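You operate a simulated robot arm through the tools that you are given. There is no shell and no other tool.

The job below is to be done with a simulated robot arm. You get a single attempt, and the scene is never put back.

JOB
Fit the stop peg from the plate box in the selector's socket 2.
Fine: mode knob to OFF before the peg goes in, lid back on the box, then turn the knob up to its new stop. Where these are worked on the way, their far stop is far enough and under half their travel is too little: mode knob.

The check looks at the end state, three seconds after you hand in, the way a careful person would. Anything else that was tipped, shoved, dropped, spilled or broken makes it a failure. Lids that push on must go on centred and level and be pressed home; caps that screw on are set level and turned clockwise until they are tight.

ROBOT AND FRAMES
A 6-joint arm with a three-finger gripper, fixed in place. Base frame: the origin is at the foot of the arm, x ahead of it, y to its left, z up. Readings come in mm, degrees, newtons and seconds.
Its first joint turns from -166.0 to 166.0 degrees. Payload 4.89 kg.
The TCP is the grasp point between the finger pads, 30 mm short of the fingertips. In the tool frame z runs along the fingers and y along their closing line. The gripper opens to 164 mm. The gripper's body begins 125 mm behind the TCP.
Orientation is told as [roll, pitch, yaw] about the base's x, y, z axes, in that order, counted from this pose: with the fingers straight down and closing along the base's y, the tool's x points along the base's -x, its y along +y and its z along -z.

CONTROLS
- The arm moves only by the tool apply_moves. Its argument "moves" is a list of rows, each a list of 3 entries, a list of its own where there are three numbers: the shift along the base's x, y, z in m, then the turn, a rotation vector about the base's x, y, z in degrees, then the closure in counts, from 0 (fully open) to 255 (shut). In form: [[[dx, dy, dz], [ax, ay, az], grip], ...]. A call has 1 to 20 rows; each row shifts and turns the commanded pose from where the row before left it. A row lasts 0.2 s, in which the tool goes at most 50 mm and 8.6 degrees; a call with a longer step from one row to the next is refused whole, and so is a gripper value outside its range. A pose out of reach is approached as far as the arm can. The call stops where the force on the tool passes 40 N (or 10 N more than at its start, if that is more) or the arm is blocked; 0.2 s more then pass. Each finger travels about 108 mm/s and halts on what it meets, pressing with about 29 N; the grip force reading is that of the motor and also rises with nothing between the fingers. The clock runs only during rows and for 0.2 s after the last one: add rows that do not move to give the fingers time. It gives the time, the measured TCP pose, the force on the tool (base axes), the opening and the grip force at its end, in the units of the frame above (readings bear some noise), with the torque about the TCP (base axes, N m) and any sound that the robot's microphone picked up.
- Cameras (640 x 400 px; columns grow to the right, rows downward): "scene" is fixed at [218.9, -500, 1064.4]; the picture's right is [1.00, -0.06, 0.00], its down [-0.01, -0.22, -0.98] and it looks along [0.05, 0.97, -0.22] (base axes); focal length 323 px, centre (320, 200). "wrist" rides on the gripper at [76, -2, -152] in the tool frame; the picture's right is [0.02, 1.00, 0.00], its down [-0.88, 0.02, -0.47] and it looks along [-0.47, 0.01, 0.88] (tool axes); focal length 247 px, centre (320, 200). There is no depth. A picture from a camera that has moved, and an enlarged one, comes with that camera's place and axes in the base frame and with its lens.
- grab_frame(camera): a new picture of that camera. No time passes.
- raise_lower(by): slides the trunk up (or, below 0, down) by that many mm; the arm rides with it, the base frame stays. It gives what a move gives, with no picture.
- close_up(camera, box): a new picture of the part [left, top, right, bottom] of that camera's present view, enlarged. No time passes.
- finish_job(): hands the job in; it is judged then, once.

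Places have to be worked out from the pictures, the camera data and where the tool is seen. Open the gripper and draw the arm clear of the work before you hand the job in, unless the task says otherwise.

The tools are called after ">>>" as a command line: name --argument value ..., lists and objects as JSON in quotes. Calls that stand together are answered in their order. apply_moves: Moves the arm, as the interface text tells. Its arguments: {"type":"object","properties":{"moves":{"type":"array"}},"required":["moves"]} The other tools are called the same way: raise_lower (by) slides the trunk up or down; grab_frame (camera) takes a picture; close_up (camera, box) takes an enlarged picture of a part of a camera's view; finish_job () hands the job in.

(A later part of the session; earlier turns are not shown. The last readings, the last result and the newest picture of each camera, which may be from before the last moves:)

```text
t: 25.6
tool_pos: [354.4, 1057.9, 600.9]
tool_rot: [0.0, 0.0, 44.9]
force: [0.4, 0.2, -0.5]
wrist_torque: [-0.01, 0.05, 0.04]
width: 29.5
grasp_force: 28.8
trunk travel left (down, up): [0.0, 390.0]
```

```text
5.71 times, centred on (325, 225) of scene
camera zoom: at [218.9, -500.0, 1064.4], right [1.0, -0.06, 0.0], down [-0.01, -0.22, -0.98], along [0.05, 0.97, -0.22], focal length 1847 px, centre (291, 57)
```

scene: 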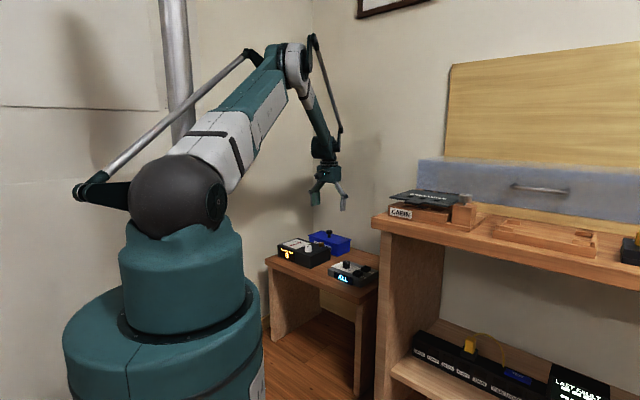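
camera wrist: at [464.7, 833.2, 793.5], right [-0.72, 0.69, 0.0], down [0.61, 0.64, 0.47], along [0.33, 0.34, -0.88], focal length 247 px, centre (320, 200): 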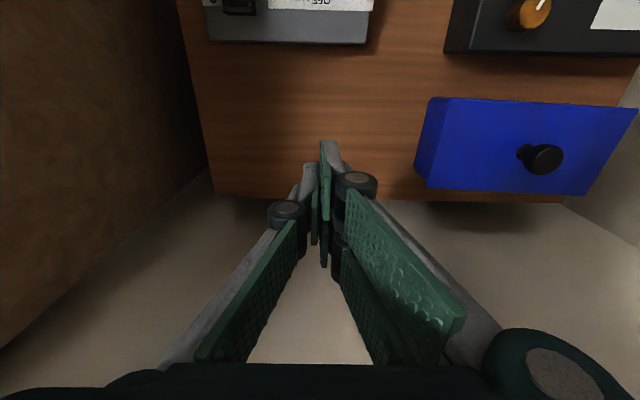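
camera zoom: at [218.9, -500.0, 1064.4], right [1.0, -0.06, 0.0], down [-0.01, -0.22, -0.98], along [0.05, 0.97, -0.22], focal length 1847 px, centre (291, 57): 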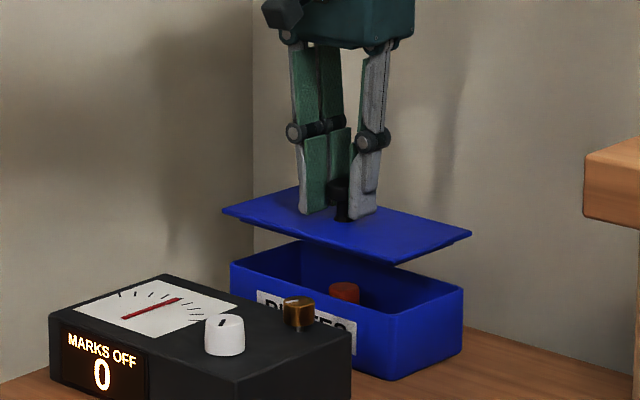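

The lid is held firmly and a red-orange round-headed peg stands in the box. I lift a little more and carry the lid slowly to the free strip behind the selector.

>>> apply_moves --moves '[[[0, 0, 0.003], [0, 0, 0], 255], [[0, 0, 0.006], [0, 0, 0], 255], [[0, 0, 0.008], [0, 0, 0], 255], [[0, 0, 0.008], [0, 0, 0], 255], [[0, 0, 0.006], [0, 0, 0], 255], [[0, 0, 0.003], [0, 0, 0], 255], [[0, 0, 0], [0, 0, 0], 255]]'

>>> apply_moves --moves '[[[0.004, -0.0042, 0], [0, 0, 0], 255], [[0.008, -0.0084, 0], [0, 0, 0], 255], [[0.0089, -0.0094, 0], [0, 0, 0], 255], [[0.0089, -0.0094, 0], [0, 0, 0], 255], [[0.0089, -0.0094, 0], [0, 0, 0], 255], [[0.0089, -0.0094, 0], [0, 0, 0], 255], [[0.0089, -0.0094, 0], [0, 0, 0], 255], [[0.0089, -0.0094, 0], [0, 0, 0], 255], [[0.0089, -0.0094, 0], [0, 0, 0], 255], [[0.0089, -0.0094, 0], [0, 0, 0], 255], [[0.0089, -0.0094, 0], [0, 0, 0], 255], [[0.0089, -0.0094, 0], [0, 0, 0], 255], [[0.0089, -0.0094, 0], [0, 0, 0], 255], [[0.0089, -0.0094, 0], [0, 0, 0], 255], [[0.0089, -0.0094, 0], [0, 0, 0], 255], [[0.0089, -0.0094, 0], [0, 0, 0], 255], [[0.0089, -0.0094, 0], [0, 0, 0], 255], [[0.0089, -0.0094, 0], [0, 0, 0], 255], [[0.006, -0.0062, 0], [0, 0, 0], 255], [[0.0022, -0.0023, 0], [0, 0, 0], 255]]'

>>> grab_frame --camera "wrist"

>>> close_up --camera "scene" --box '[280, 180, 400, 280]'

```text
t: 27.2
tool_pos: [353.6, 1057.1, 634.5]
tool_rot: [0.1, 0.0, 45.0]
force: [-0.6, -0.1, 0.0]
wrist_torque: [0.01, 0.0, 0.0]
width: 29.6
grasp_force: 29.0
trunk travel left (down, up): [0.0, 390.0]
```

```text
t: 31.4
tool_pos: [514.9, 883.4, 633.4]
tool_rot: [-0.1, 0.0, 45.1]
force: [0.5, 0.7, -1.1]
wrist_torque: [-0.04, -0.04, 0.01]
width: 29.5
grasp_force: 29.5
trunk travel left (down, up): [0.0, 390.0]
```

```text
taken
camera wrist: at [462.3, 828.8, 786.6], right [-0.72, 0.69, 0.0], down [0.61, 0.64, 0.47], along [0.33, 0.34, -0.88], focal length 247 px, centre (320, 200)
```

wrist: 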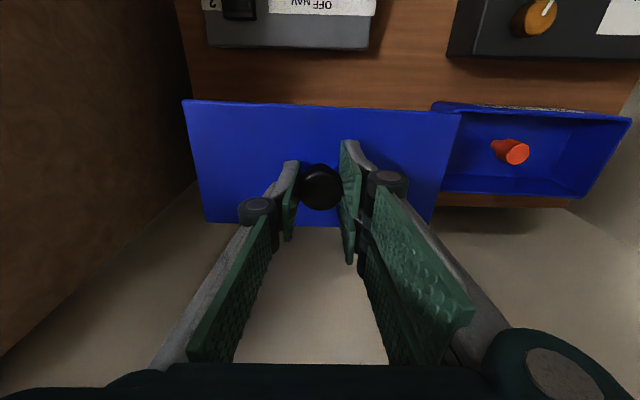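

```text
4.00 times, centred on (340, 230) of scene
camera zoom: at [218.9, -500.0, 1064.4], right [1.0, -0.06, 0.0], down [-0.01, -0.22, -0.98], along [0.05, 0.97, -0.22], focal length 1293 px, centre (240, 80)
```

zoom: 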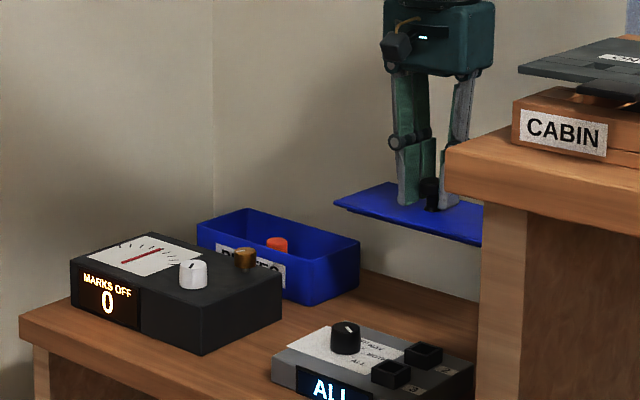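

The lid hangs level over the free strip (a≈160–360, clear of selector and box). I lower it to just above the table.

>>> apply_moves --moves '[[[0, 0, -0.005], [0, 0, 0], 255], [[0, 0, -0.01], [0, 0, 0], 255], [[0, 0, -0.012], [0, 0, 0], 255], [[0, 0, -0.012], [0, 0, 0], 255], [[0, 0, -0.012], [0, 0, 0], 255], [[0, 0, -0.012], [0, 0, 0], 255], [[0, 0, -0.012], [0, 0, 0], 255], [[0, 0, -0.012], [0, 0, 0], 255], [[0, 0, -0.01], [0, 0, 0], 255], [[0, 0, -0.006], [0, 0, 0], 255], [[0, 0, -0.004], [0, 0, 0], 255], [[0, 0, 0], [0, 0, 0], 255]]'

>>> grab_frame --camera "wrist"

>>> close_up --camera "scene" --box '[330, 210, 400, 270]'

```text
t: 34.0
tool_pos: [514.7, 884.5, 526.4]
tool_rot: [-0.1, 0.0, 44.9]
force: [1.1, -0.5, -0.9]
wrist_torque: [0.03, 0.01, 0.01]
width: 29.2
grasp_force: 28.6
trunk travel left (down, up): [0.0, 390.0]
```

```text
taken
camera wrist: at [461.6, 830.3, 680.0], right [-0.72, 0.69, 0.0], down [0.61, 0.64, 0.47], along [0.33, 0.34, -0.88], focal length 247 px, centre (320, 200)
```

wrist: 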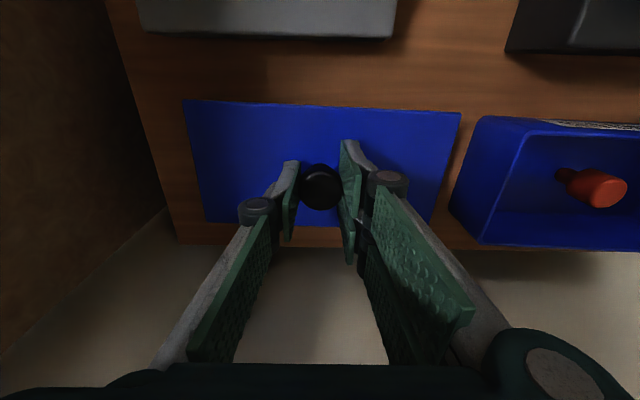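

```text
6.67 times, centred on (365, 240) of scene
camera zoom: at [218.9, -500.0, 1064.4], right [1.0, -0.06, 0.0], down [-0.01, -0.22, -0.98], along [0.05, 0.97, -0.22], focal length 2154 px, centre (20, -67)
```

zoom: 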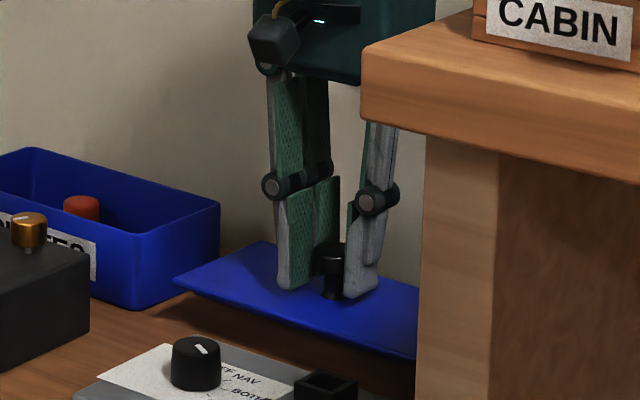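

About 30 mm remain under the lid. I lower in 2.5 mm rows, reading the force after each few.

>>> apply_moves --moves '[[[0, 0, -0.0025], [0, 0, 0], 255], [[0, 0, -0.0025], [0, 0, 0], 255], [[0, 0, -0.0025], [0, 0, 0], 255], [[0, 0, -0.0025], [0, 0, 0], 255], [[0, 0, -0.0025], [0, 0, 0], 255], [[0, 0, -0.0025], [0, 0, 0], 255]]'

>>> close_up --camera "scene" --box '[330, 210, 400, 270]'

```text
t: 35.4
tool_pos: [514.9, 885.0, 513.5]
tool_rot: [0.0, 0.0, 45.0]
force: [0.1, 0.4, -0.1]
wrist_torque: [0.0, 0.0, 0.01]
width: 29.4
grasp_force: 28.7
trunk travel left (down, up): [0.0, 390.0]
```

```text
6.67 times, centred on (365, 240) of scene
camera zoom: at [218.9, -500.0, 1064.4], right [1.0, -0.06, 0.0], down [-0.01, -0.22, -0.98], along [0.05, 0.97, -0.22], focal length 2154 px, centre (20, -67)
```

zoom: 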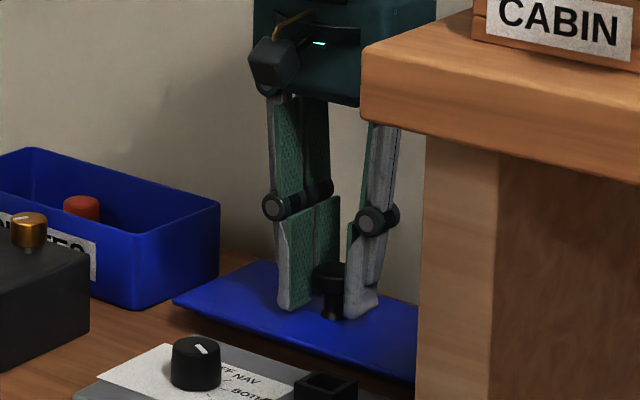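

Still no contact; the lid's shadow is closing in. I go on in 2 mm rows.

>>> apply_moves --moves '[[[0, 0, -0.002], [0, 0, 0], 255], [[0, 0, -0.002], [0, 0, 0], 255], [[0, 0, -0.002], [0, 0, 0], 255], [[0, 0, -0.002], [0, 0, 0], 255]]'

>>> close_up --camera "scene" --box '[330, 210, 400, 270]'

```text
t: 36.4
tool_pos: [514.9, 886.6, 504.5]
tool_rot: [0.0, 0.0, 45.0]
force: [0.6, 0.0, -0.4]
wrist_torque: [-0.03, 0.01, -0.04]
width: 29.3
grasp_force: 29.5
trunk travel left (down, up): [0.0, 390.0]
```

```text
6.67 times, centred on (365, 240) of scene
camera zoom: at [218.9, -500.0, 1064.4], right [1.0, -0.06, 0.0], down [-0.01, -0.22, -0.98], along [0.05, 0.97, -0.22], focal length 2154 px, centre (20, -67)
```

zoom: 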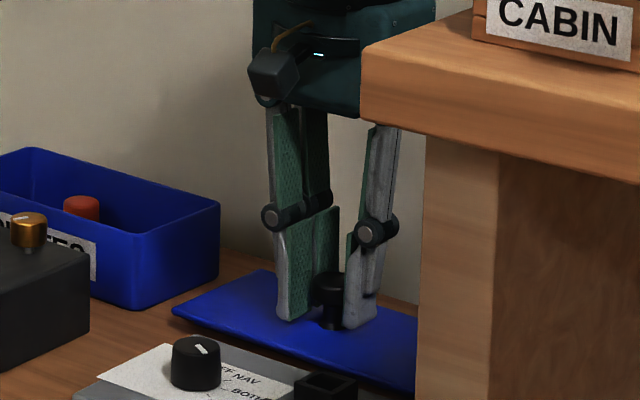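

Nearly down now. I continue in 1 mm rows and watch for a force rise.

>>> apply_moves --moves '[[[0, 0, -0.001], [0, 0, 0], 255], [[0, 0, -0.001], [0, 0, 0], 255], [[0, 0, -0.001], [0, 0, 0], 255], [[0, 0, 0], [0, 0, 0], 255]]'

>>> close_up --camera "scene" --box '[330, 210, 400, 270]'

>>> grab_frame --camera "wrist"

```text
t: 37.4
tool_pos: [515.7, 884.7, 501.4]
tool_rot: [0.0, -0.1, 44.9]
force: [0.8, -0.6, 0.8]
wrist_torque: [0.02, 0.08, -0.01]
width: 29.0
grasp_force: 29.2
trunk travel left (down, up): [0.0, 390.0]
```

```text
6.67 times, centred on (365, 240) of scene
camera zoom: at [218.9, -500.0, 1064.4], right [1.0, -0.06, 0.0], down [-0.01, -0.22, -0.98], along [0.05, 0.97, -0.22], focal length 2154 px, centre (20, -67)
```

zoom: 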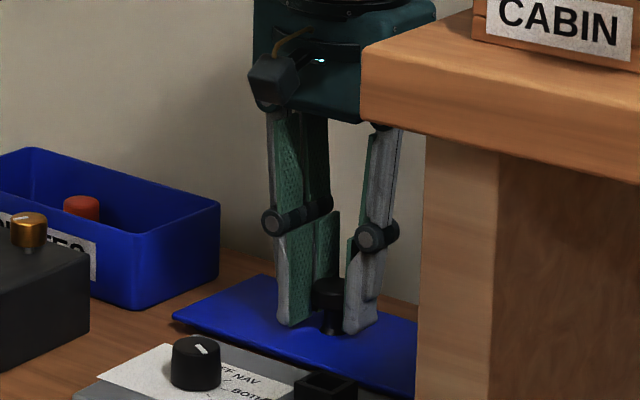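

```text
taken
camera wrist: at [462.1, 830.0, 653.9], right [-0.72, 0.69, 0.0], down [0.61, 0.64, 0.47], along [0.33, 0.34, -0.88], focal length 247 px, centre (320, 200)
```

wrist: 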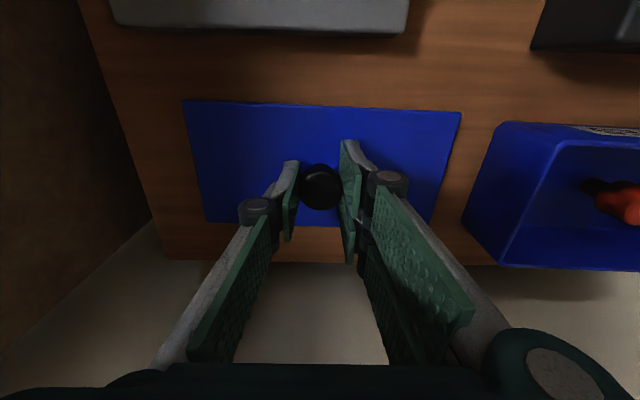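

No contact yet. Another few 1 mm rows.

>>> apply_moves --moves '[[[0, 0, -0.001], [0, 0, 0], 255], [[0, 0, -0.001], [0, 0, 0], 255], [[0, 0, -0.001], [0, 0, 0], 255], [[0, 0, 0], [0, 0, 0], 255]]'

>>> close_up --camera "scene" --box '[340, 235, 380, 265]'

```text
t: 38.4
tool_pos: [514.4, 884.8, 499.0]
tool_rot: [0.0, -0.1, 45.1]
force: [9.3, -11.0, 31.8]
wrist_torque: [-0.17, -0.19, -0.05]
width: 29.4
grasp_force: 28.9
trunk travel left (down, up): [0.0, 390.0]
```

```text
13.33 times, centred on (360, 250) of scene
camera zoom: at [218.9, -500.0, 1064.4], right [1.0, -0.06, 0.0], down [-0.01, -0.22, -0.98], along [0.05, 0.97, -0.22], focal length 4309 px, centre (-213, -467)
```

zoom: 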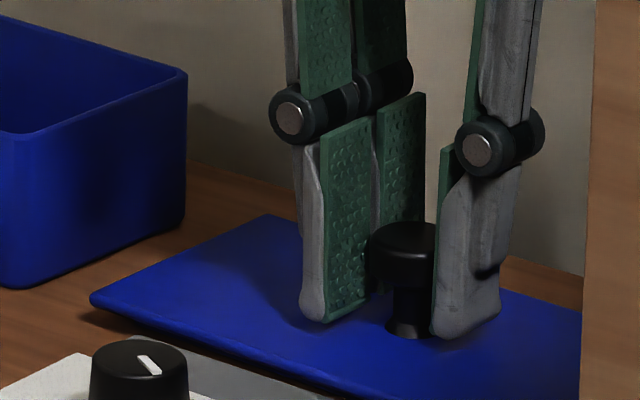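

The lid is on the table (32 N upward reaction). I relieve the pressure by 1 mm and open the fingers to 80 mm, then look.

>>> apply_moves --moves '[[[0, 0, 0.001], [0, 0, 0], 255], [[0, 0, 0], [0, 0, 0], 200], [[0, 0, 0], [0, 0, 0], 160], [[0, 0, 0], [0, 0, 0], 131], [[0, 0, 0], [0, 0, 0], 131]]'

>>> close_up --camera "scene" --box '[340, 235, 380, 265]'

>>> grab_frame --camera "wrist"

```text
t: 39.6
tool_pos: [514.8, 886.3, 497.7]
tool_rot: [0.0, 0.0, 44.9]
force: [0.2, -0.1, -0.8]
wrist_torque: [0.01, -0.03, -0.02]
width: 79.7
grasp_force: 0.0
trunk travel left (down, up): [0.0, 390.0]
```

```text
13.33 times, centred on (360, 250) of scene
camera zoom: at [218.9, -500.0, 1064.4], right [1.0, -0.06, 0.0], down [-0.01, -0.22, -0.98], along [0.05, 0.97, -0.22], focal length 4309 px, centre (-213, -467)
```

zoom: 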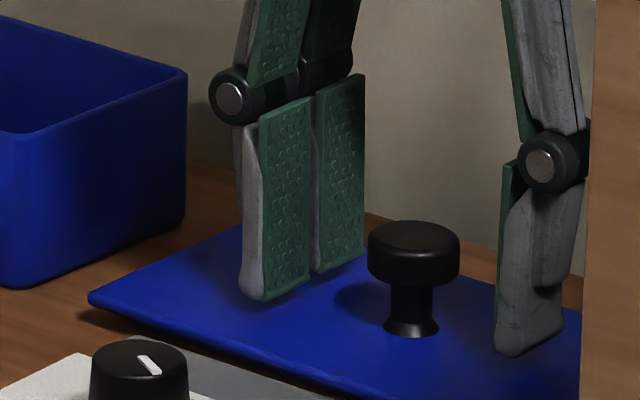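

```text
taken
camera wrist: at [461.8, 830.8, 651.6], right [-0.72, 0.69, 0.0], down [0.61, 0.64, 0.47], along [0.33, 0.34, -0.88], focal length 247 px, centre (320, 200)
```

wrist: 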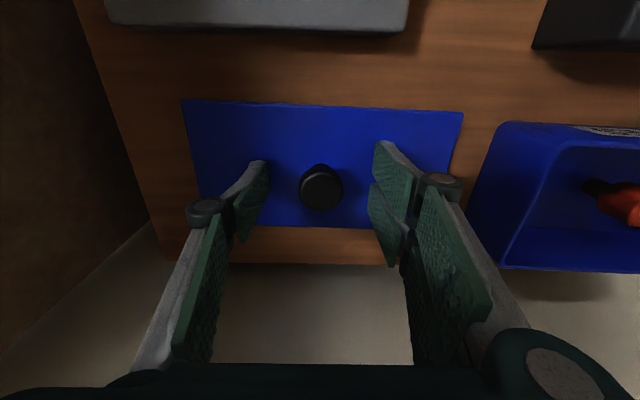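

The lid lies flat on the table behind the selector. I rise and go above the mode knob with the fingers at 60 mm to look at it from above.

>>> apply_moves --moves '[[[0, 0, 0.02], [0, 0, 0], 131], [[0, 0, 0.04], [0, 0, 0], 131], [[0, 0, 0.045], [0, 0, 0], 131], [[-0.0226, -0.0239, 0], [0, 0, 0], 131], [[-0.0226, -0.0239, 0], [0, 0, 0], 131], [[-0.0226, -0.0239, 0], [0, 0, 0], 131], [[-0.0226, -0.0239, 0], [0, 0, 0], 131], [[-0.0226, -0.0239, 0], [0, 0, 0], 131], [[0, 0, 0], [0, 0, 0], 131]]'

>>> grab_frame --camera "wrist"

>>> close_up --camera "wrist" --box '[200, 70, 440, 220]'

```text
t: 41.6
tool_pos: [402.1, 765.8, 602.8]
tool_rot: [0.1, 0.0, 45.0]
force: [0.1, -0.6, -0.3]
wrist_torque: [-0.07, 0.03, -0.02]
width: 79.5
grasp_force: 0.0
trunk travel left (down, up): [0.0, 390.0]
```

```text
taken
camera wrist: at [349.6, 711.9, 754.9], right [-0.72, 0.69, 0.0], down [0.61, 0.64, 0.47], along [0.33, 0.34, -0.88], focal length 247 px, centre (320, 200)
```

wrist: 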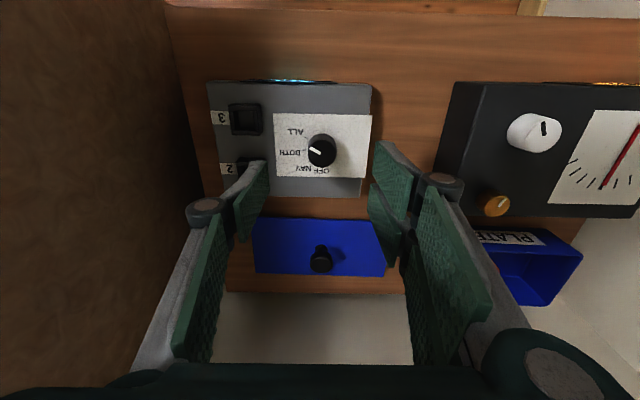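

```text
2.67 times, centred on (320, 145) of wrist
camera zoom: at [349.6, 711.9, 754.9], right [-0.72, 0.69, 0.0], down [0.61, 0.64, 0.47], along [0.33, 0.34, -0.88], focal length 659 px, centre (320, 347)
```

zoom: 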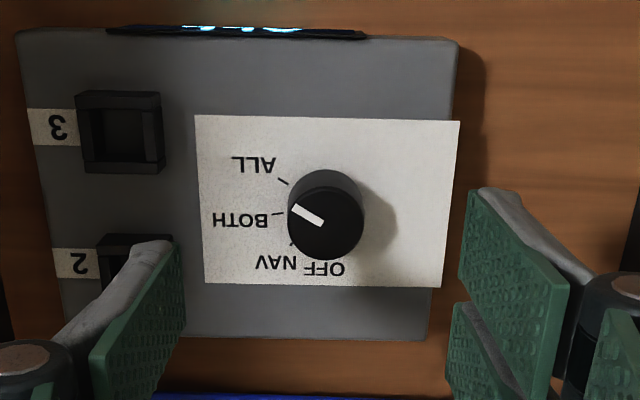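

The scale is clear: the pointer is at ALL, positions are 40° apart and OFF lies 120° counter-clockwise. The knob is about 2 mm toward the picture's right; I correct, narrow the fingers to 60 mm, turn to yaw 0 and lower part-way.

>>> apply_moves --moves '[[[-0.0007, 0.002, 0], [0, 0, -7.5], 162], [[0, 0, 0], [0, 0, -7.5], 162], [[0, 0, 0], [0, 0, -7.5], 162], [[0, 0, 0], [0, 0, -7.5], 162], [[0, 0, 0], [0, 0, -7.5], 162], [[0, 0, 0], [0, 0, -7.5], 162], [[0, 0, -0.02], [0, 0, 0], 162], [[0, 0, -0.02], [0, 0, 0], 162], [[0, 0, -0.013], [0, 0, 0], 162], [[0, 0, 0], [0, 0, 0], 162]]'

>>> close_up --camera "wrist" --box '[200, 90, 440, 240]'

>>> close_up --camera "scene" --box '[325, 230, 385, 290]'

```text
t: 43.8
tool_pos: [403.1, 766.3, 551.4]
tool_rot: [0.0, 0.1, 0.1]
force: [0.3, -0.2, 0.2]
wrist_torque: [-0.02, -0.01, 0.0]
width: 59.8
grasp_force: 0.0
trunk travel left (down, up): [0.0, 390.0]
```

```text
2.67 times, centred on (320, 165) of wrist
camera zoom: at [326.0, 765.0, 704.3], right [-0.02, 1.0, 0.0], down [0.88, 0.02, 0.47], along [0.47, 0.01, -0.88], focal length 659 px, centre (320, 293)
```

zoom: 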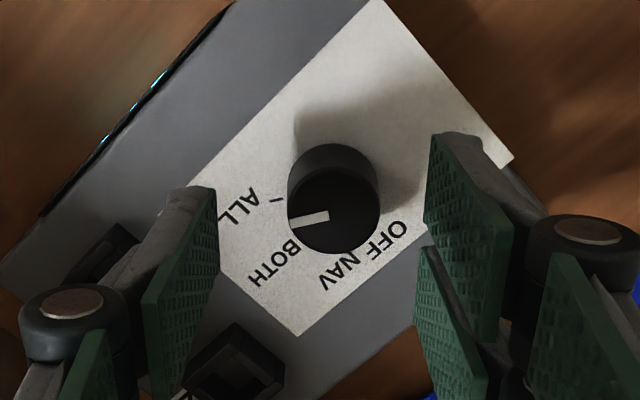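

```text
6.67 times, centred on (355, 260) of scene
camera zoom: at [218.9, -500.0, 1064.4], right [1.0, -0.06, 0.0], down [-0.01, -0.22, -0.98], along [0.05, 0.97, -0.22], focal length 2154 px, centre (87, -200)
```

zoom: 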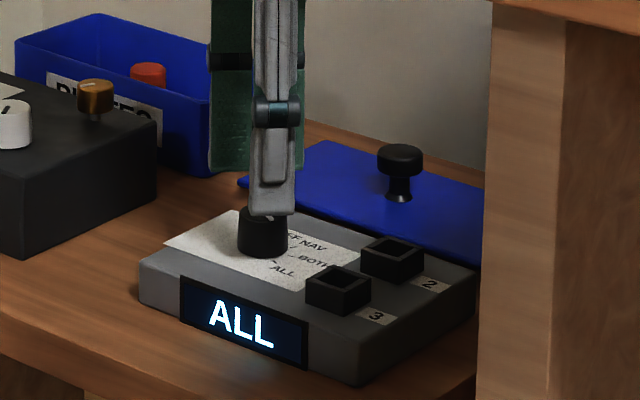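

The knob appears about 3.5 mm toward +y of the finger centre. I correct, lower until the tips are beside the knob's top, and check again.

>>> apply_moves --moves '[[[-0.001, 0.0033, 0], [0, 0, 0], 162], [[0, 0, -0.015], [0, 0, 0], 162], [[0, 0, -0.007], [0, 0, 0], 162], [[0, 0, 0], [0, 0, 0], 162]]'

>>> close_up --camera "wrist" --box '[200, 90, 440, 240]'

>>> close_up --camera "scene" --box '[325, 240, 385, 280]'

```text
t: 44.8
tool_pos: [401.0, 770.0, 530.1]
tool_rot: [0.0, 0.0, 0.0]
force: [0.6, -0.2, 1.0]
wrist_torque: [0.03, -0.03, -0.05]
width: 59.8
grasp_force: 0.1
trunk travel left (down, up): [0.0, 390.0]
```

```text
2.67 times, centred on (320, 165) of wrist
camera zoom: at [323.7, 768.1, 682.5], right [-0.02, 1.0, 0.0], down [0.88, 0.02, 0.47], along [0.47, 0.01, -0.88], focal length 659 px, centre (320, 293)
```

zoom: 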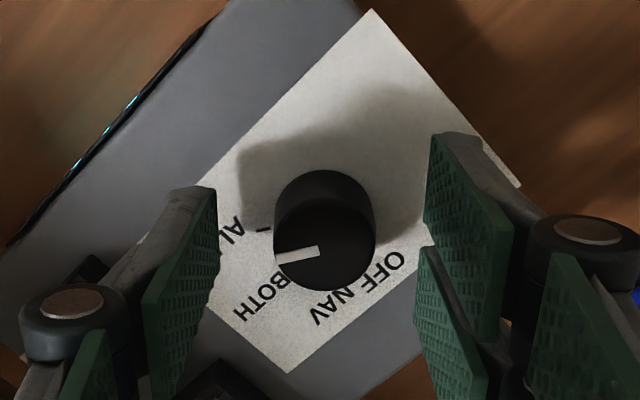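

```text
10.00 times, centred on (355, 260) of scene
camera zoom: at [218.9, -500.0, 1064.4], right [1.0, -0.06, 0.0], down [-0.01, -0.22, -0.98], along [0.05, 0.97, -0.22], focal length 3232 px, centre (-30, -400)
```

zoom: 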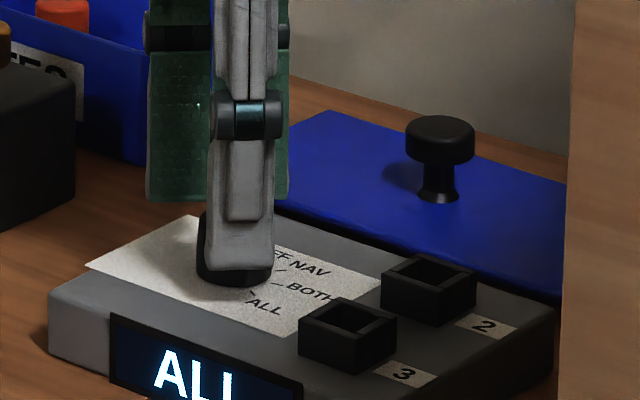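

Centred within 1 mm now. I lower 8 mm so the tips end about 5 mm over the panel and close on the knob.

>>> apply_moves --moves '[[[0.0004, 0.0008, -0.004], [0, 0, 0], 162], [[0, 0, -0.004], [0, 0, 0], 162], [[0, 0, 0], [0, 0, 0], 195], [[0, 0, 0], [0, 0, 0], 225], [[0, 0, 0], [0, 0, 0], 255], [[0, 0, 0], [0, 0, 0], 255]]'

>>> close_up --camera "wrist" --box '[200, 90, 440, 240]'

>>> close_up --camera "scene" --box '[325, 240, 385, 280]'

```text
t: 46.2
tool_pos: [400.2, 770.1, 522.9]
tool_rot: [0.0, 0.0, 0.0]
force: [-2.5, -12.5, -3.6]
wrist_torque: [-0.35, -0.07, 0.07]
width: 30.5
grasp_force: 44.9
trunk travel left (down, up): [0.0, 390.0]
```

```text
2.67 times, centred on (320, 165) of wrist
camera zoom: at [324.3, 769.5, 675.4], right [-0.02, 1.0, 0.0], down [0.88, 0.02, 0.47], along [0.47, 0.01, -0.88], focal length 659 px, centre (320, 293)
```

zoom: 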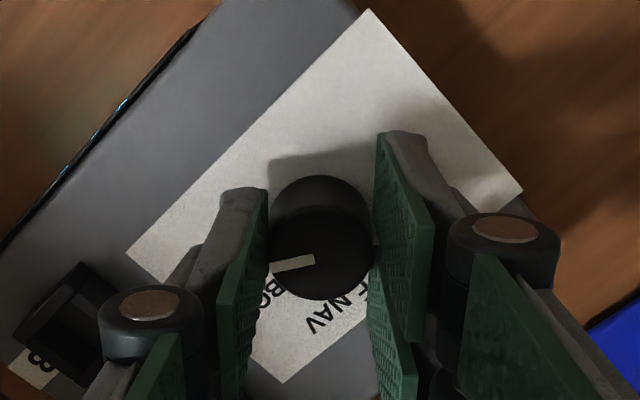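

```text
10.00 times, centred on (355, 260) of scene
camera zoom: at [218.9, -500.0, 1064.4], right [1.0, -0.06, 0.0], down [-0.01, -0.22, -0.98], along [0.05, 0.97, -0.22], focal length 3232 px, centre (-30, -400)
```

zoom: 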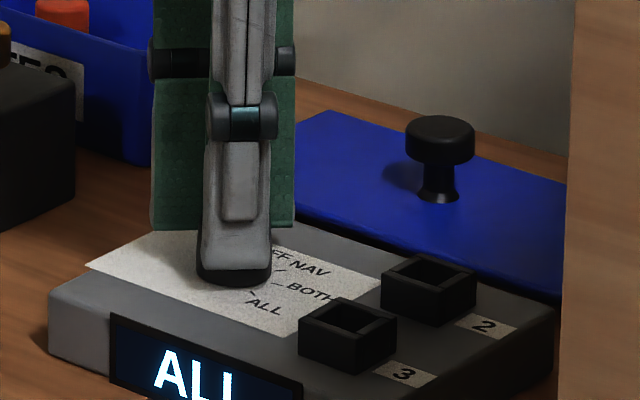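

The knob is gripped, but a sideways 12 N in −y shows the gripper is slightly off-centre. I shift about 0.7 mm to −y to relieve it and read the force again.

>>> apply_moves --moves '[[[0, -0.0007, 0], [0, 0, 0], 255], [[0, 0, 0], [0, 0, 0], 255]]'

```text
t: 46.8
tool_pos: [399.5, 770.3, 522.0]
tool_rot: [0.0, 0.0, 0.0]
force: [-1.5, -8.6, -3.0]
wrist_torque: [-0.23, 0.29, 0.06]
width: 30.4
grasp_force: 44.6
trunk travel left (down, up): [0.0, 390.0]
```

The side force fell to 8.6 N per 0.7 mm shifted, so about 1.4 mm more is needed.

>>> apply_moves --moves '[[[0, -0.0007, 0], [0, 0, 0], 255], [[0, -0.0007, 0], [0, 0, 0], 255], [[0, 0, 0], [0, 0, 0], 255]]'

```text
t: 47.6
tool_pos: [400.6, 770.7, 522.8]
tool_rot: [0.1, 0.0, 0.0]
force: [3.7, 24.0, 11.8]
wrist_torque: [0.74, 0.23, 0.21]
width: 30.3
grasp_force: 45.5
trunk travel left (down, up): [0.0, 390.0]
```

Now it pushes the other way (24 N), so the centre is in between; I go back 1 mm.

>>> apply_moves --moves '[[[0, 0.001, 0], [0, 0, 0], 255], [[0, 0, 0], [0, 0, 0], 255]]'

```text
t: 48.2
tool_pos: [399.7, 770.4, 522.5]
tool_rot: [0.0, -0.1, -0.1]
force: [3.8, 19.5, 23.6]
wrist_torque: [0.52, -0.3, 0.23]
width: 30.2
grasp_force: 44.9
trunk travel left (down, up): [0.0, 390.0]
```

The readings wander as the pads stick and slip on the knob, so I open again, let it settle, and re-check the centring before gripping anew a little higher.

>>> apply_moves --moves '[[[0, 0, 0], [0, 0, 0], 220], [[0, 0, 0], [0, 0, 0], 162], [[0, 0, 0], [0, 0, 0], 162], [[0, 0, 0], [0, 0, 0], 162]]'

>>> close_up --camera "wrist" --box '[200, 90, 440, 240]'

>>> close_up --camera "scene" --box '[325, 240, 385, 280]'

```text
t: 49.2
tool_pos: [401.0, 771.0, 521.2]
tool_rot: [0.0, 0.0, 0.0]
force: [-0.8, -0.7, 0.1]
wrist_torque: [0.05, 0.0, -0.01]
width: 60.0
grasp_force: 0.1
trunk travel left (down, up): [0.0, 390.0]
```

```text
2.67 times, centred on (320, 165) of wrist
camera zoom: at [324.3, 769.3, 674.5], right [-0.02, 1.0, 0.0], down [0.88, 0.02, 0.47], along [0.47, 0.01, -0.88], focal length 659 px, centre (320, 293)
```

zoom: 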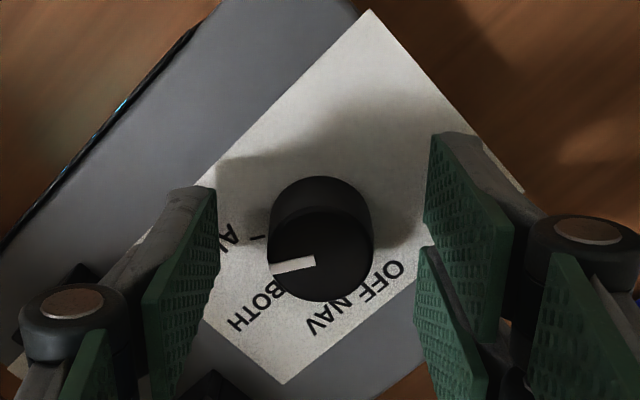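

```text
10.00 times, centred on (355, 260) of scene
camera zoom: at [218.9, -500.0, 1064.4], right [1.0, -0.06, 0.0], down [-0.01, -0.22, -0.98], along [0.05, 0.97, -0.22], focal length 3232 px, centre (-30, -400)
```

zoom: 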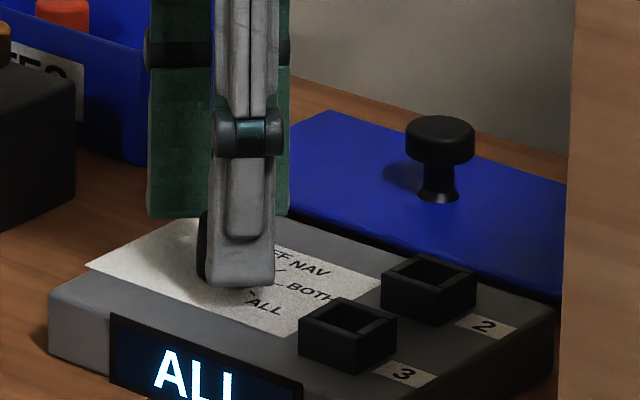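

Now the knob sits in the middle between the fingers and the selector has not moved. I raise 2 mm and close again.

>>> apply_moves --moves '[[[0, 0, 0.002], [0, 0, 0], 190], [[0, 0, 0], [0, 0, 0], 205], [[0, 0, 0], [0, 0, 0], 212], [[0, 0, 0], [0, 0, 0], 218], [[0, 0, 0], [0, 0, 0], 218]]'

```text
t: 50.4
tool_pos: [400.5, 770.8, 524.4]
tool_rot: [0.0, 0.0, 0.0]
force: [-0.7, -0.5, -0.3]
wrist_torque: [-0.01, 0.04, 0.01]
width: 30.3
grasp_force: 45.2
trunk travel left (down, up): [0.0, 390.0]
```

Centred grip now: no side force, 30.3 mm on the knob. I turn counter-clockwise 20° in small rows and check torque and display.

>>> apply_moves --moves '[[[0, 0, 0], [0, 0, 3], 230], [[0, 0, 0], [0, 0, 4], 230], [[0, 0, 0], [0, 0, 5], 230], [[0, 0, 0], [0, 0, 5], 230], [[0, 0, 0], [0, 0, 3], 230]]'

>>> close_up --camera "wrist" --box '[200, 90, 440, 240]'

>>> close_up --camera "scene" --box '[325, 240, 385, 290]'

```text
t: 51.6
tool_pos: [401.8, 769.3, 523.4]
tool_rot: [0.0, 0.0, 20.1]
force: [-5.7, -23.0, -6.3]
wrist_torque: [-0.41, -0.23, -0.05]
width: 30.2
grasp_force: 44.6
trunk travel left (down, up): [0.0, 390.0]
```

```text
2.67 times, centred on (320, 165) of wrist
camera zoom: at [329.9, 742.8, 676.4], right [-0.36, 0.93, 0.0], down [0.82, 0.32, 0.47], along [0.44, 0.17, -0.88], focal length 659 px, centre (320, 293)
```

zoom: 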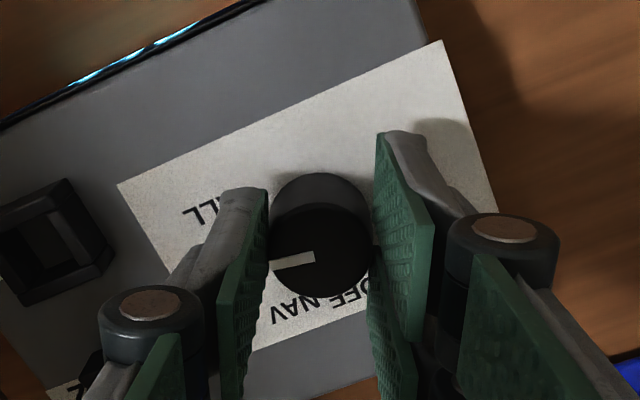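

```text
8.00 times, centred on (355, 265) of scene
camera zoom: at [218.9, -500.0, 1064.4], right [1.0, -0.06, 0.0], down [-0.01, -0.22, -0.98], along [0.05, 0.97, -0.22], focal length 2585 px, centre (40, -320)
```

zoom: 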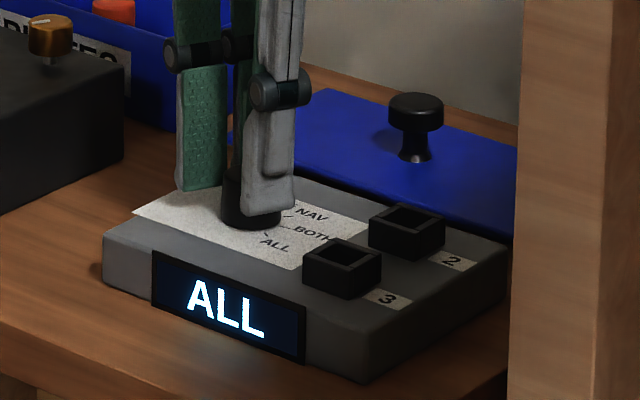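

The knob follows the gripper (20° turned). A 23 N side force toward −y says the knob's axis is about 1 mm that way; I shift to it and read again before turning on.

>>> apply_moves --moves '[[[-0.0002, -0.0008, 0], [0, 0, 0], 230], [[0, 0, 0], [0, 0, 0], 230]]'

```text
t: 52.2
tool_pos: [402.4, 770.5, 523.4]
tool_rot: [0.0, -0.1, 20.1]
force: [11.0, -10.5, -7.6]
wrist_torque: [-0.46, 0.07, -0.07]
width: 30.0
grasp_force: 44.9
trunk travel left (down, up): [0.0, 390.0]
```

The side force is now (11, −10.5) N; I nudge half a millimetre toward it.

>>> apply_moves --moves '[[[0.0005, -0.0005, 0], [0, 0, 0], 230], [[0, 0, 0], [0, 0, 0], 230]]'

```text
t: 52.8
tool_pos: [401.0, 768.8, 523.7]
tool_rot: [0.0, 0.0, 20.0]
force: [17.3, 6.3, -15.2]
wrist_torque: [0.49, -0.75, 0.01]
width: 30.2
grasp_force: 44.5
trunk travel left (down, up): [0.0, 390.0]
```

The side forces stay modest and vary with the arm's fine positioning. I go on turning in 6° rows, with the call stopping by itself if the force grows.

>>> apply_moves --moves '[[[-0.0003, 0, 0], [0, 0, 5], 230], [[0, 0, 0], [0, 0, 6], 230], [[0, 0, 0], [0, 0, 6], 230], [[0, 0, 0], [0, 0, 6], 230], [[0, 0, 0], [0, 0, 4], 230], [[0, 0, 0], [0, 0, 0], 230]]'

>>> close_up --camera "scene" --box '[325, 240, 385, 290]'

>>> close_up --camera "wrist" --box '[200, 90, 440, 240]'

```text
t: 54.2
tool_pos: [401.9, 768.6, 522.9]
tool_rot: [-0.1, 0.1, 46.9]
force: [22.2, -17.1, -4.8]
wrist_torque: [-0.39, -0.77, -0.04]
width: 30.1
grasp_force: 45.2
trunk travel left (down, up): [0.0, 390.0]
```

```text
8.00 times, centred on (355, 265) of scene
camera zoom: at [218.9, -500.0, 1064.4], right [1.0, -0.06, 0.0], down [-0.01, -0.22, -0.98], along [0.05, 0.97, -0.22], focal length 2585 px, centre (40, -320)
```

zoom: 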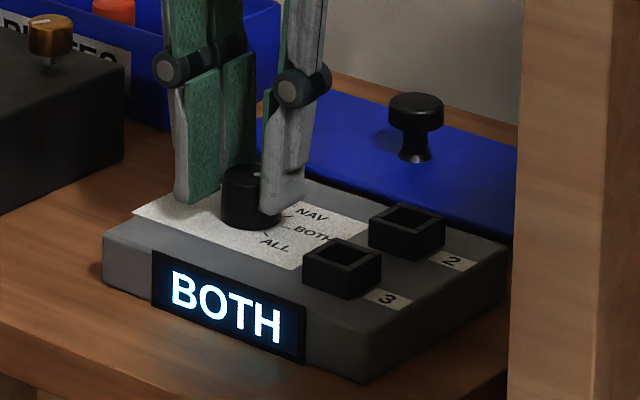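

```text
2.67 times, centred on (320, 165) of wrist
camera zoom: at [350.4, 712.3, 676.6], right [-0.75, 0.67, 0.0], down [0.59, 0.66, 0.47], along [0.31, 0.35, -0.88], focal length 659 px, centre (320, 293)
```

zoom: 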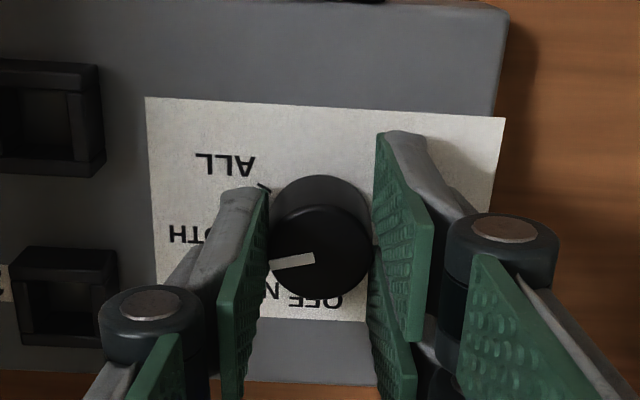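

The display now reads BOTH. The side force points along the closing line (28 N), so I shift about 1 mm toward the knob axis and check.

>>> apply_moves --moves '[[[0.0008, -0.0006, 0], [0, 0, 0], 230], [[0, 0, 0], [0, 0, 0], 230]]'

```text
t: 54.8
tool_pos: [402.2, 768.1, 523.2]
tool_rot: [0.0, -0.1, 47.1]
force: [16.6, -8.6, 6.3]
wrist_torque: [-0.85, 0.09, -0.07]
width: 30.3
grasp_force: 45.1
trunk travel left (down, up): [0.0, 390.0]
```

The force fell. I nudge a bit further and continue turning about 30°.

>>> apply_moves --moves '[[[0.0007, -0.0004, 0], [0, 0, 3], 230], [[0, 0, 0], [0, 0, 5], 230], [[0, 0, 0], [0, 0, 6], 230], [[0, 0, 0], [0, 0, 6], 230], [[0, 0, 0], [0, 0, 6], 230], [[0, 0, 0], [0, 0, 4], 230], [[0, 0, 0], [0, 0, 0], 230]]'

>>> close_up --camera "scene" --box '[325, 240, 385, 290]'

```text
t: 56.4
tool_pos: [401.6, 768.5, 524.1]
tool_rot: [0.0, 0.0, 77.1]
force: [2.9, 1.3, -13.0]
wrist_torque: [0.54, -0.2, -0.02]
width: 29.9
grasp_force: 45.4
trunk travel left (down, up): [0.0, 390.0]
```

```text
8.00 times, centred on (355, 265) of scene
camera zoom: at [218.9, -500.0, 1064.4], right [1.0, -0.06, 0.0], down [-0.01, -0.22, -0.98], along [0.05, 0.97, -0.22], focal length 2585 px, centre (40, -320)
```

zoom: 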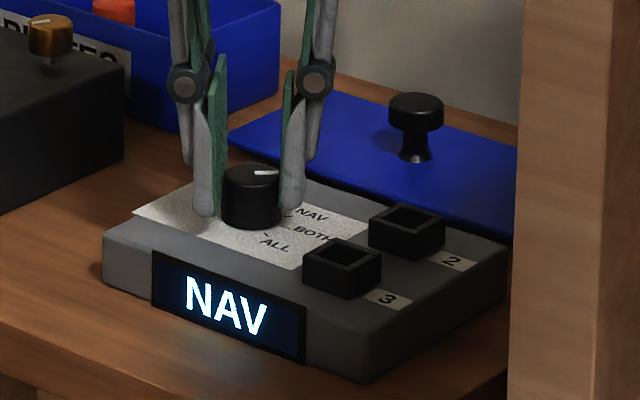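

NAV now, with small forces. I continue about 40° toward OFF.

>>> apply_moves --moves '[[[0, 0, 0], [0, 0, 4], 230], [[0, 0, 0], [0, 0, 6], 230], [[0, 0, 0], [0, 0, 6], 230], [[0, 0, 0], [0, 0, 6], 230], [[0, 0, 0], [0, 0, 6], 230], [[0, 0, 0], [0, 0, 6], 230], [[0, 0, 0], [0, 0, 4], 230], [[0, 0, 0], [0, 0, 0], 230]]'

>>> close_up --camera "scene" --box '[325, 240, 385, 290]'

>>> close_up --camera "wrist" --box '[200, 90, 440, 240]'

```text
t: 57.9
tool_pos: [403.4, 769.0, 522.9]
tool_rot: [-0.2, 0.1, 111.8]
force: [5.2, -1.2, 7.5]
wrist_torque: [0.24, -0.14, -0.01]
width: 30.1
grasp_force: 44.8
trunk travel left (down, up): [0.0, 390.0]
stopped in row 7: the force on the tool passed its limit at 42 N (the readings are from after the stop); the commanded pose is now the measured one
```

```text
8.00 times, centred on (355, 265) of scene
camera zoom: at [218.9, -500.0, 1064.4], right [1.0, -0.06, 0.0], down [-0.01, -0.22, -0.98], along [0.05, 0.97, -0.22], focal length 2585 px, centre (40, -320)
```

zoom: 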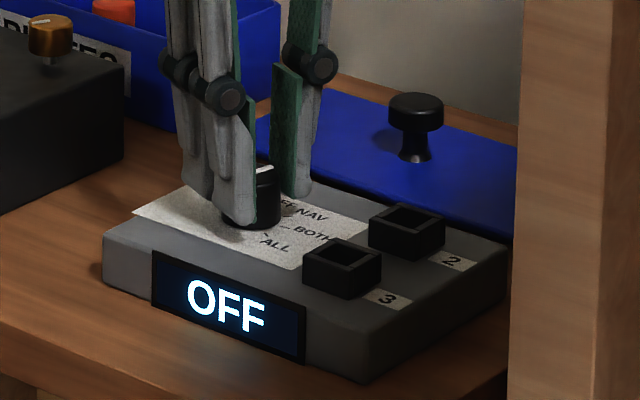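

```text
2.67 times, centred on (320, 165) of wrist
camera zoom: at [433.5, 698.1, 676.6], right [-0.92, -0.39, 0.0], down [-0.35, 0.81, 0.47], along [-0.18, 0.44, -0.88], focal length 659 px, centre (320, 293)
```

zoom: 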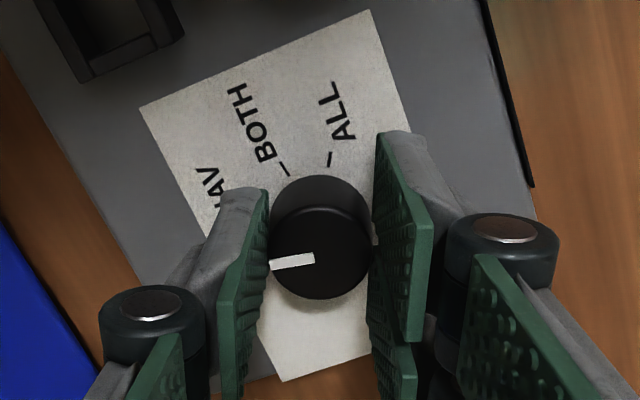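

The display reads OFF; the call stopped on a 42 N side force at 112°. I turn a few more degrees gently to bring the knob to its OFF end.

>>> apply_moves --moves '[[[0, 0, 0], [0, 0, 2], 230], [[0, 0, 0], [0, 0, 2], 230], [[0, 0, 0], [0, 0, 2], 230], [[0, 0, 0], [0, 0, 2], 230], [[0, 0, 0], [0, 0, 0], 230]]'

>>> close_up --camera "wrist" --box '[200, 90, 440, 240]'

```text
t: 59.1
tool_pos: [403.9, 769.1, 523.2]
tool_rot: [-0.2, 0.0, 119.8]
force: [16.0, 15.3, 9.7]
wrist_torque: [0.31, -0.6, -0.04]
width: 30.0
grasp_force: 45.7
trunk travel left (down, up): [0.0, 390.0]
```

```text
2.67 times, centred on (320, 165) of wrist
camera zoom: at [443.4, 702.9, 676.5], right [-0.86, -0.52, 0.0], down [-0.46, 0.75, 0.47], along [-0.24, 0.41, -0.88], focal length 659 px, centre (320, 293)
```

zoom: 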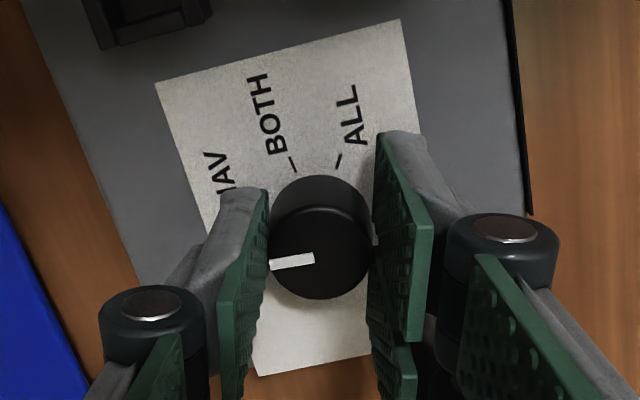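

The knob still follows and the pointer looks a few degrees short of the OFF mark. I turn a little more until it meets its stop.

>>> apply_moves --moves '[[[0.0004, 0.0004, 0], [0, 0, 2], 230], [[0, 0, 0], [0, 0, 2], 230], [[0, 0, 0], [0, 0, 2], 230], [[0, 0, 0], [0, 0, 2], 230], [[0, 0, 0], [0, 0, 0], 230]]'

>>> close_up --camera "wrist" --box '[200, 90, 440, 240]'

>>> close_up --camera "scene" --box '[325, 240, 385, 290]'

```text
t: 60.3
tool_pos: [405.0, 768.8, 523.5]
tool_rot: [0.0, 0.1, 127.7]
force: [36.1, -1.4, 7.1]
wrist_torque: [-0.08, -1.05, -0.59]
width: 29.8
grasp_force: 45.7
trunk travel left (down, up): [0.0, 390.0]
```

```text
2.67 times, centred on (320, 165) of wrist
camera zoom: at [452.6, 709.3, 676.6], right [-0.78, -0.63, 0.0], down [-0.56, 0.68, 0.47], along [-0.3, 0.37, -0.88], focal length 659 px, centre (320, 293)
```

zoom: 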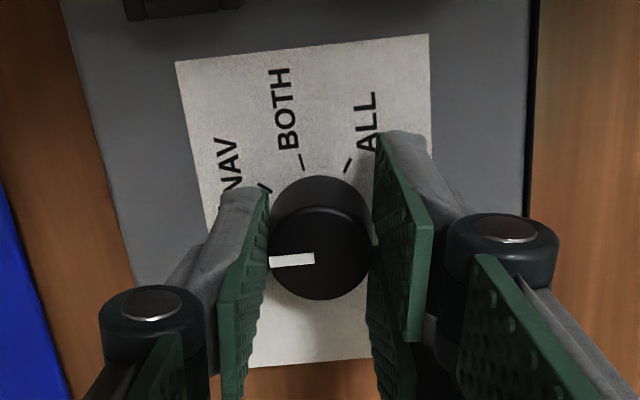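

```text
8.00 times, centred on (355, 265) of scene
camera zoom: at [218.9, -500.0, 1064.4], right [1.0, -0.06, 0.0], down [-0.01, -0.22, -0.98], along [0.05, 0.97, -0.22], focal length 2585 px, centre (40, -320)
```

zoom: 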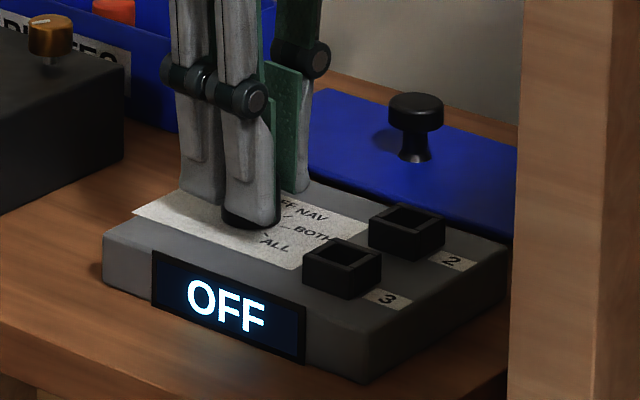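

Torque −0.59 N·m: the knob is hard at its OFF stop and the display reads OFF. I release, opening the fingers, and rise.

>>> apply_moves --moves '[[[0, 0, 0], [0, 0, -1], 225], [[0, 0, 0], [0, 0, 0], 200], [[0, 0, 0], [0, 0, 0], 160], [[0, 0, 0], [0, 0, 0], 160], [[0, 0, 0.015], [0, 0, 0], 160], [[0, 0, 0.03], [0, 0, 0], 160], [[0, 0, 0.03], [0, 0, 0], 160], [[0, 0, 0], [0, 0, 0], 160]]'

>>> close_up --camera "scene" --box '[325, 240, 385, 290]'

>>> grab_frame --camera "wrist"

```text
t: 62.1
tool_pos: [404.2, 767.3, 598.2]
tool_rot: [-0.1, 0.1, 126.8]
force: [-0.2, 0.5, -1.1]
wrist_torque: [-0.03, 0.03, 0.01]
width: 61.2
grasp_force: 0.0
trunk travel left (down, up): [0.0, 390.0]
```

```text
8.00 times, centred on (355, 265) of scene
camera zoom: at [218.9, -500.0, 1064.4], right [1.0, -0.06, 0.0], down [-0.01, -0.22, -0.98], along [0.05, 0.97, -0.22], focal length 2585 px, centre (40, -320)
```

zoom: 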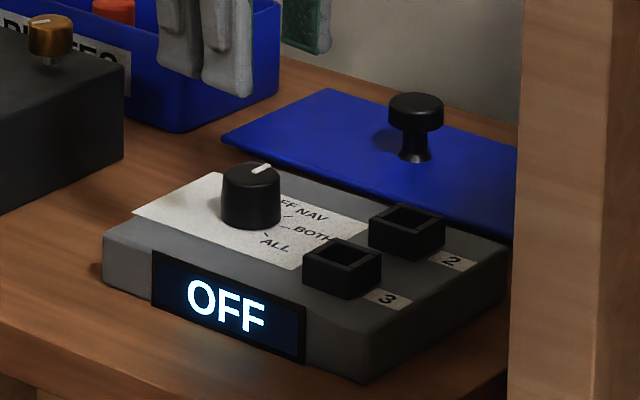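

```text
taken
camera wrist: at [450.5, 707.0, 751.6], right [-0.79, -0.62, 0.0], down [-0.54, 0.69, 0.47], along [-0.29, 0.37, -0.88], focal length 247 px, centre (320, 200)
```

wrist: 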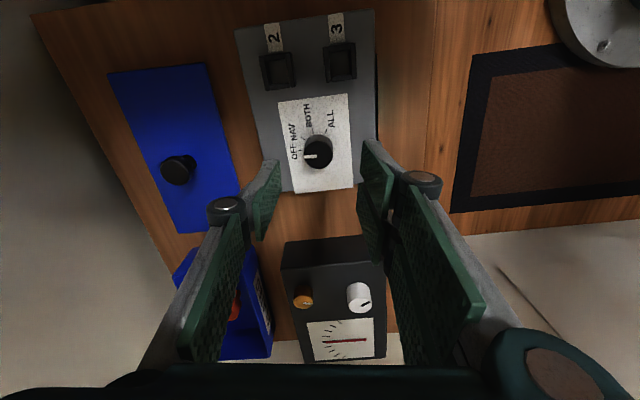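

OFF is set and the selector stands where it was. Now to the peg: I rise, turn back to yaw 45 and go above the open box to look in.

>>> apply_moves --moves '[[[0, 0, 0.03], [0, 0, -8], 131], [[0, 0, 0.03], [0, 0, -8], 131], [[-0.005, 0.03, 0.01], [0, 0, -8], 131], [[-0.005, 0.03, 0.01], [0, 0, -8], 131], [[-0.005, 0.03, 0.005], [0, 0, -8], 131], [[-0.005, 0.03, 0.005], [0, 0, -8], 131], [[-0.005, 0.03, 0.005], [0, 0, -8], 131], [[-0.005, 0.03, 0.005], [0, 0, -8], 131], [[-0.005, 0.03, 0], [0, 0, -8], 131], [[-0.005, 0.03, 0], [0, 0, -8], 131], [[-0.006, 0.03, 0], [0, 0, -1.8], 131], [[-0.006, 0.02, 0], [0, 0, 0], 131], [[0, 0, 0], [0, 0, 0], 131]]'

>>> grab_frame --camera "wrist"

>>> close_up --camera "wrist" --box '[220, 70, 420, 195]'

```text
t: 64.9
tool_pos: [353.5, 1058.0, 699.8]
tool_rot: [-0.2, 0.0, 45.0]
force: [0.1, -0.9, -0.1]
wrist_torque: [0.03, -0.01, 0.0]
width: 80.0
grasp_force: 0.1
trunk travel left (down, up): [0.0, 390.0]
```

```text
taken
camera wrist: at [301.2, 1004.2, 851.6], right [-0.72, 0.69, 0.0], down [0.61, 0.64, 0.47], along [0.33, 0.34, -0.88], focal length 247 px, centre (320, 200)
```

wrist: 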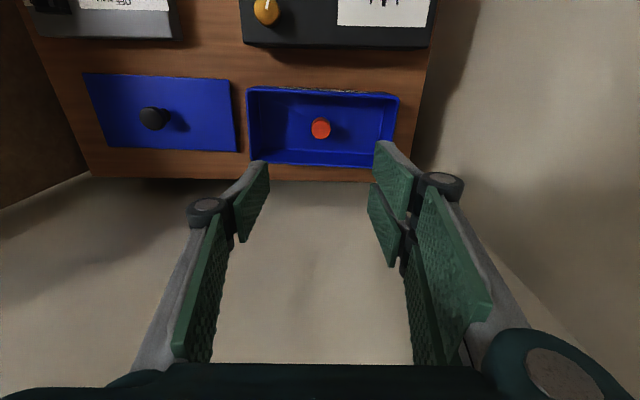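

```text
3.20 times, centred on (320, 132) of wrist
camera zoom: at [301.2, 1004.2, 851.6], right [-0.72, 0.69, 0.0], down [0.61, 0.64, 0.47], along [0.33, 0.34, -0.88], focal length 790 px, centre (320, 416)
```

zoom: 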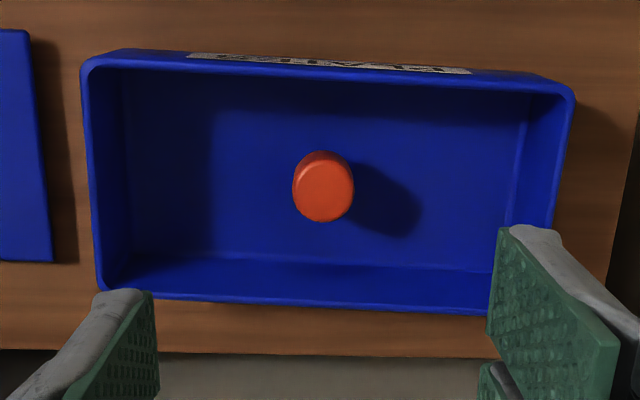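

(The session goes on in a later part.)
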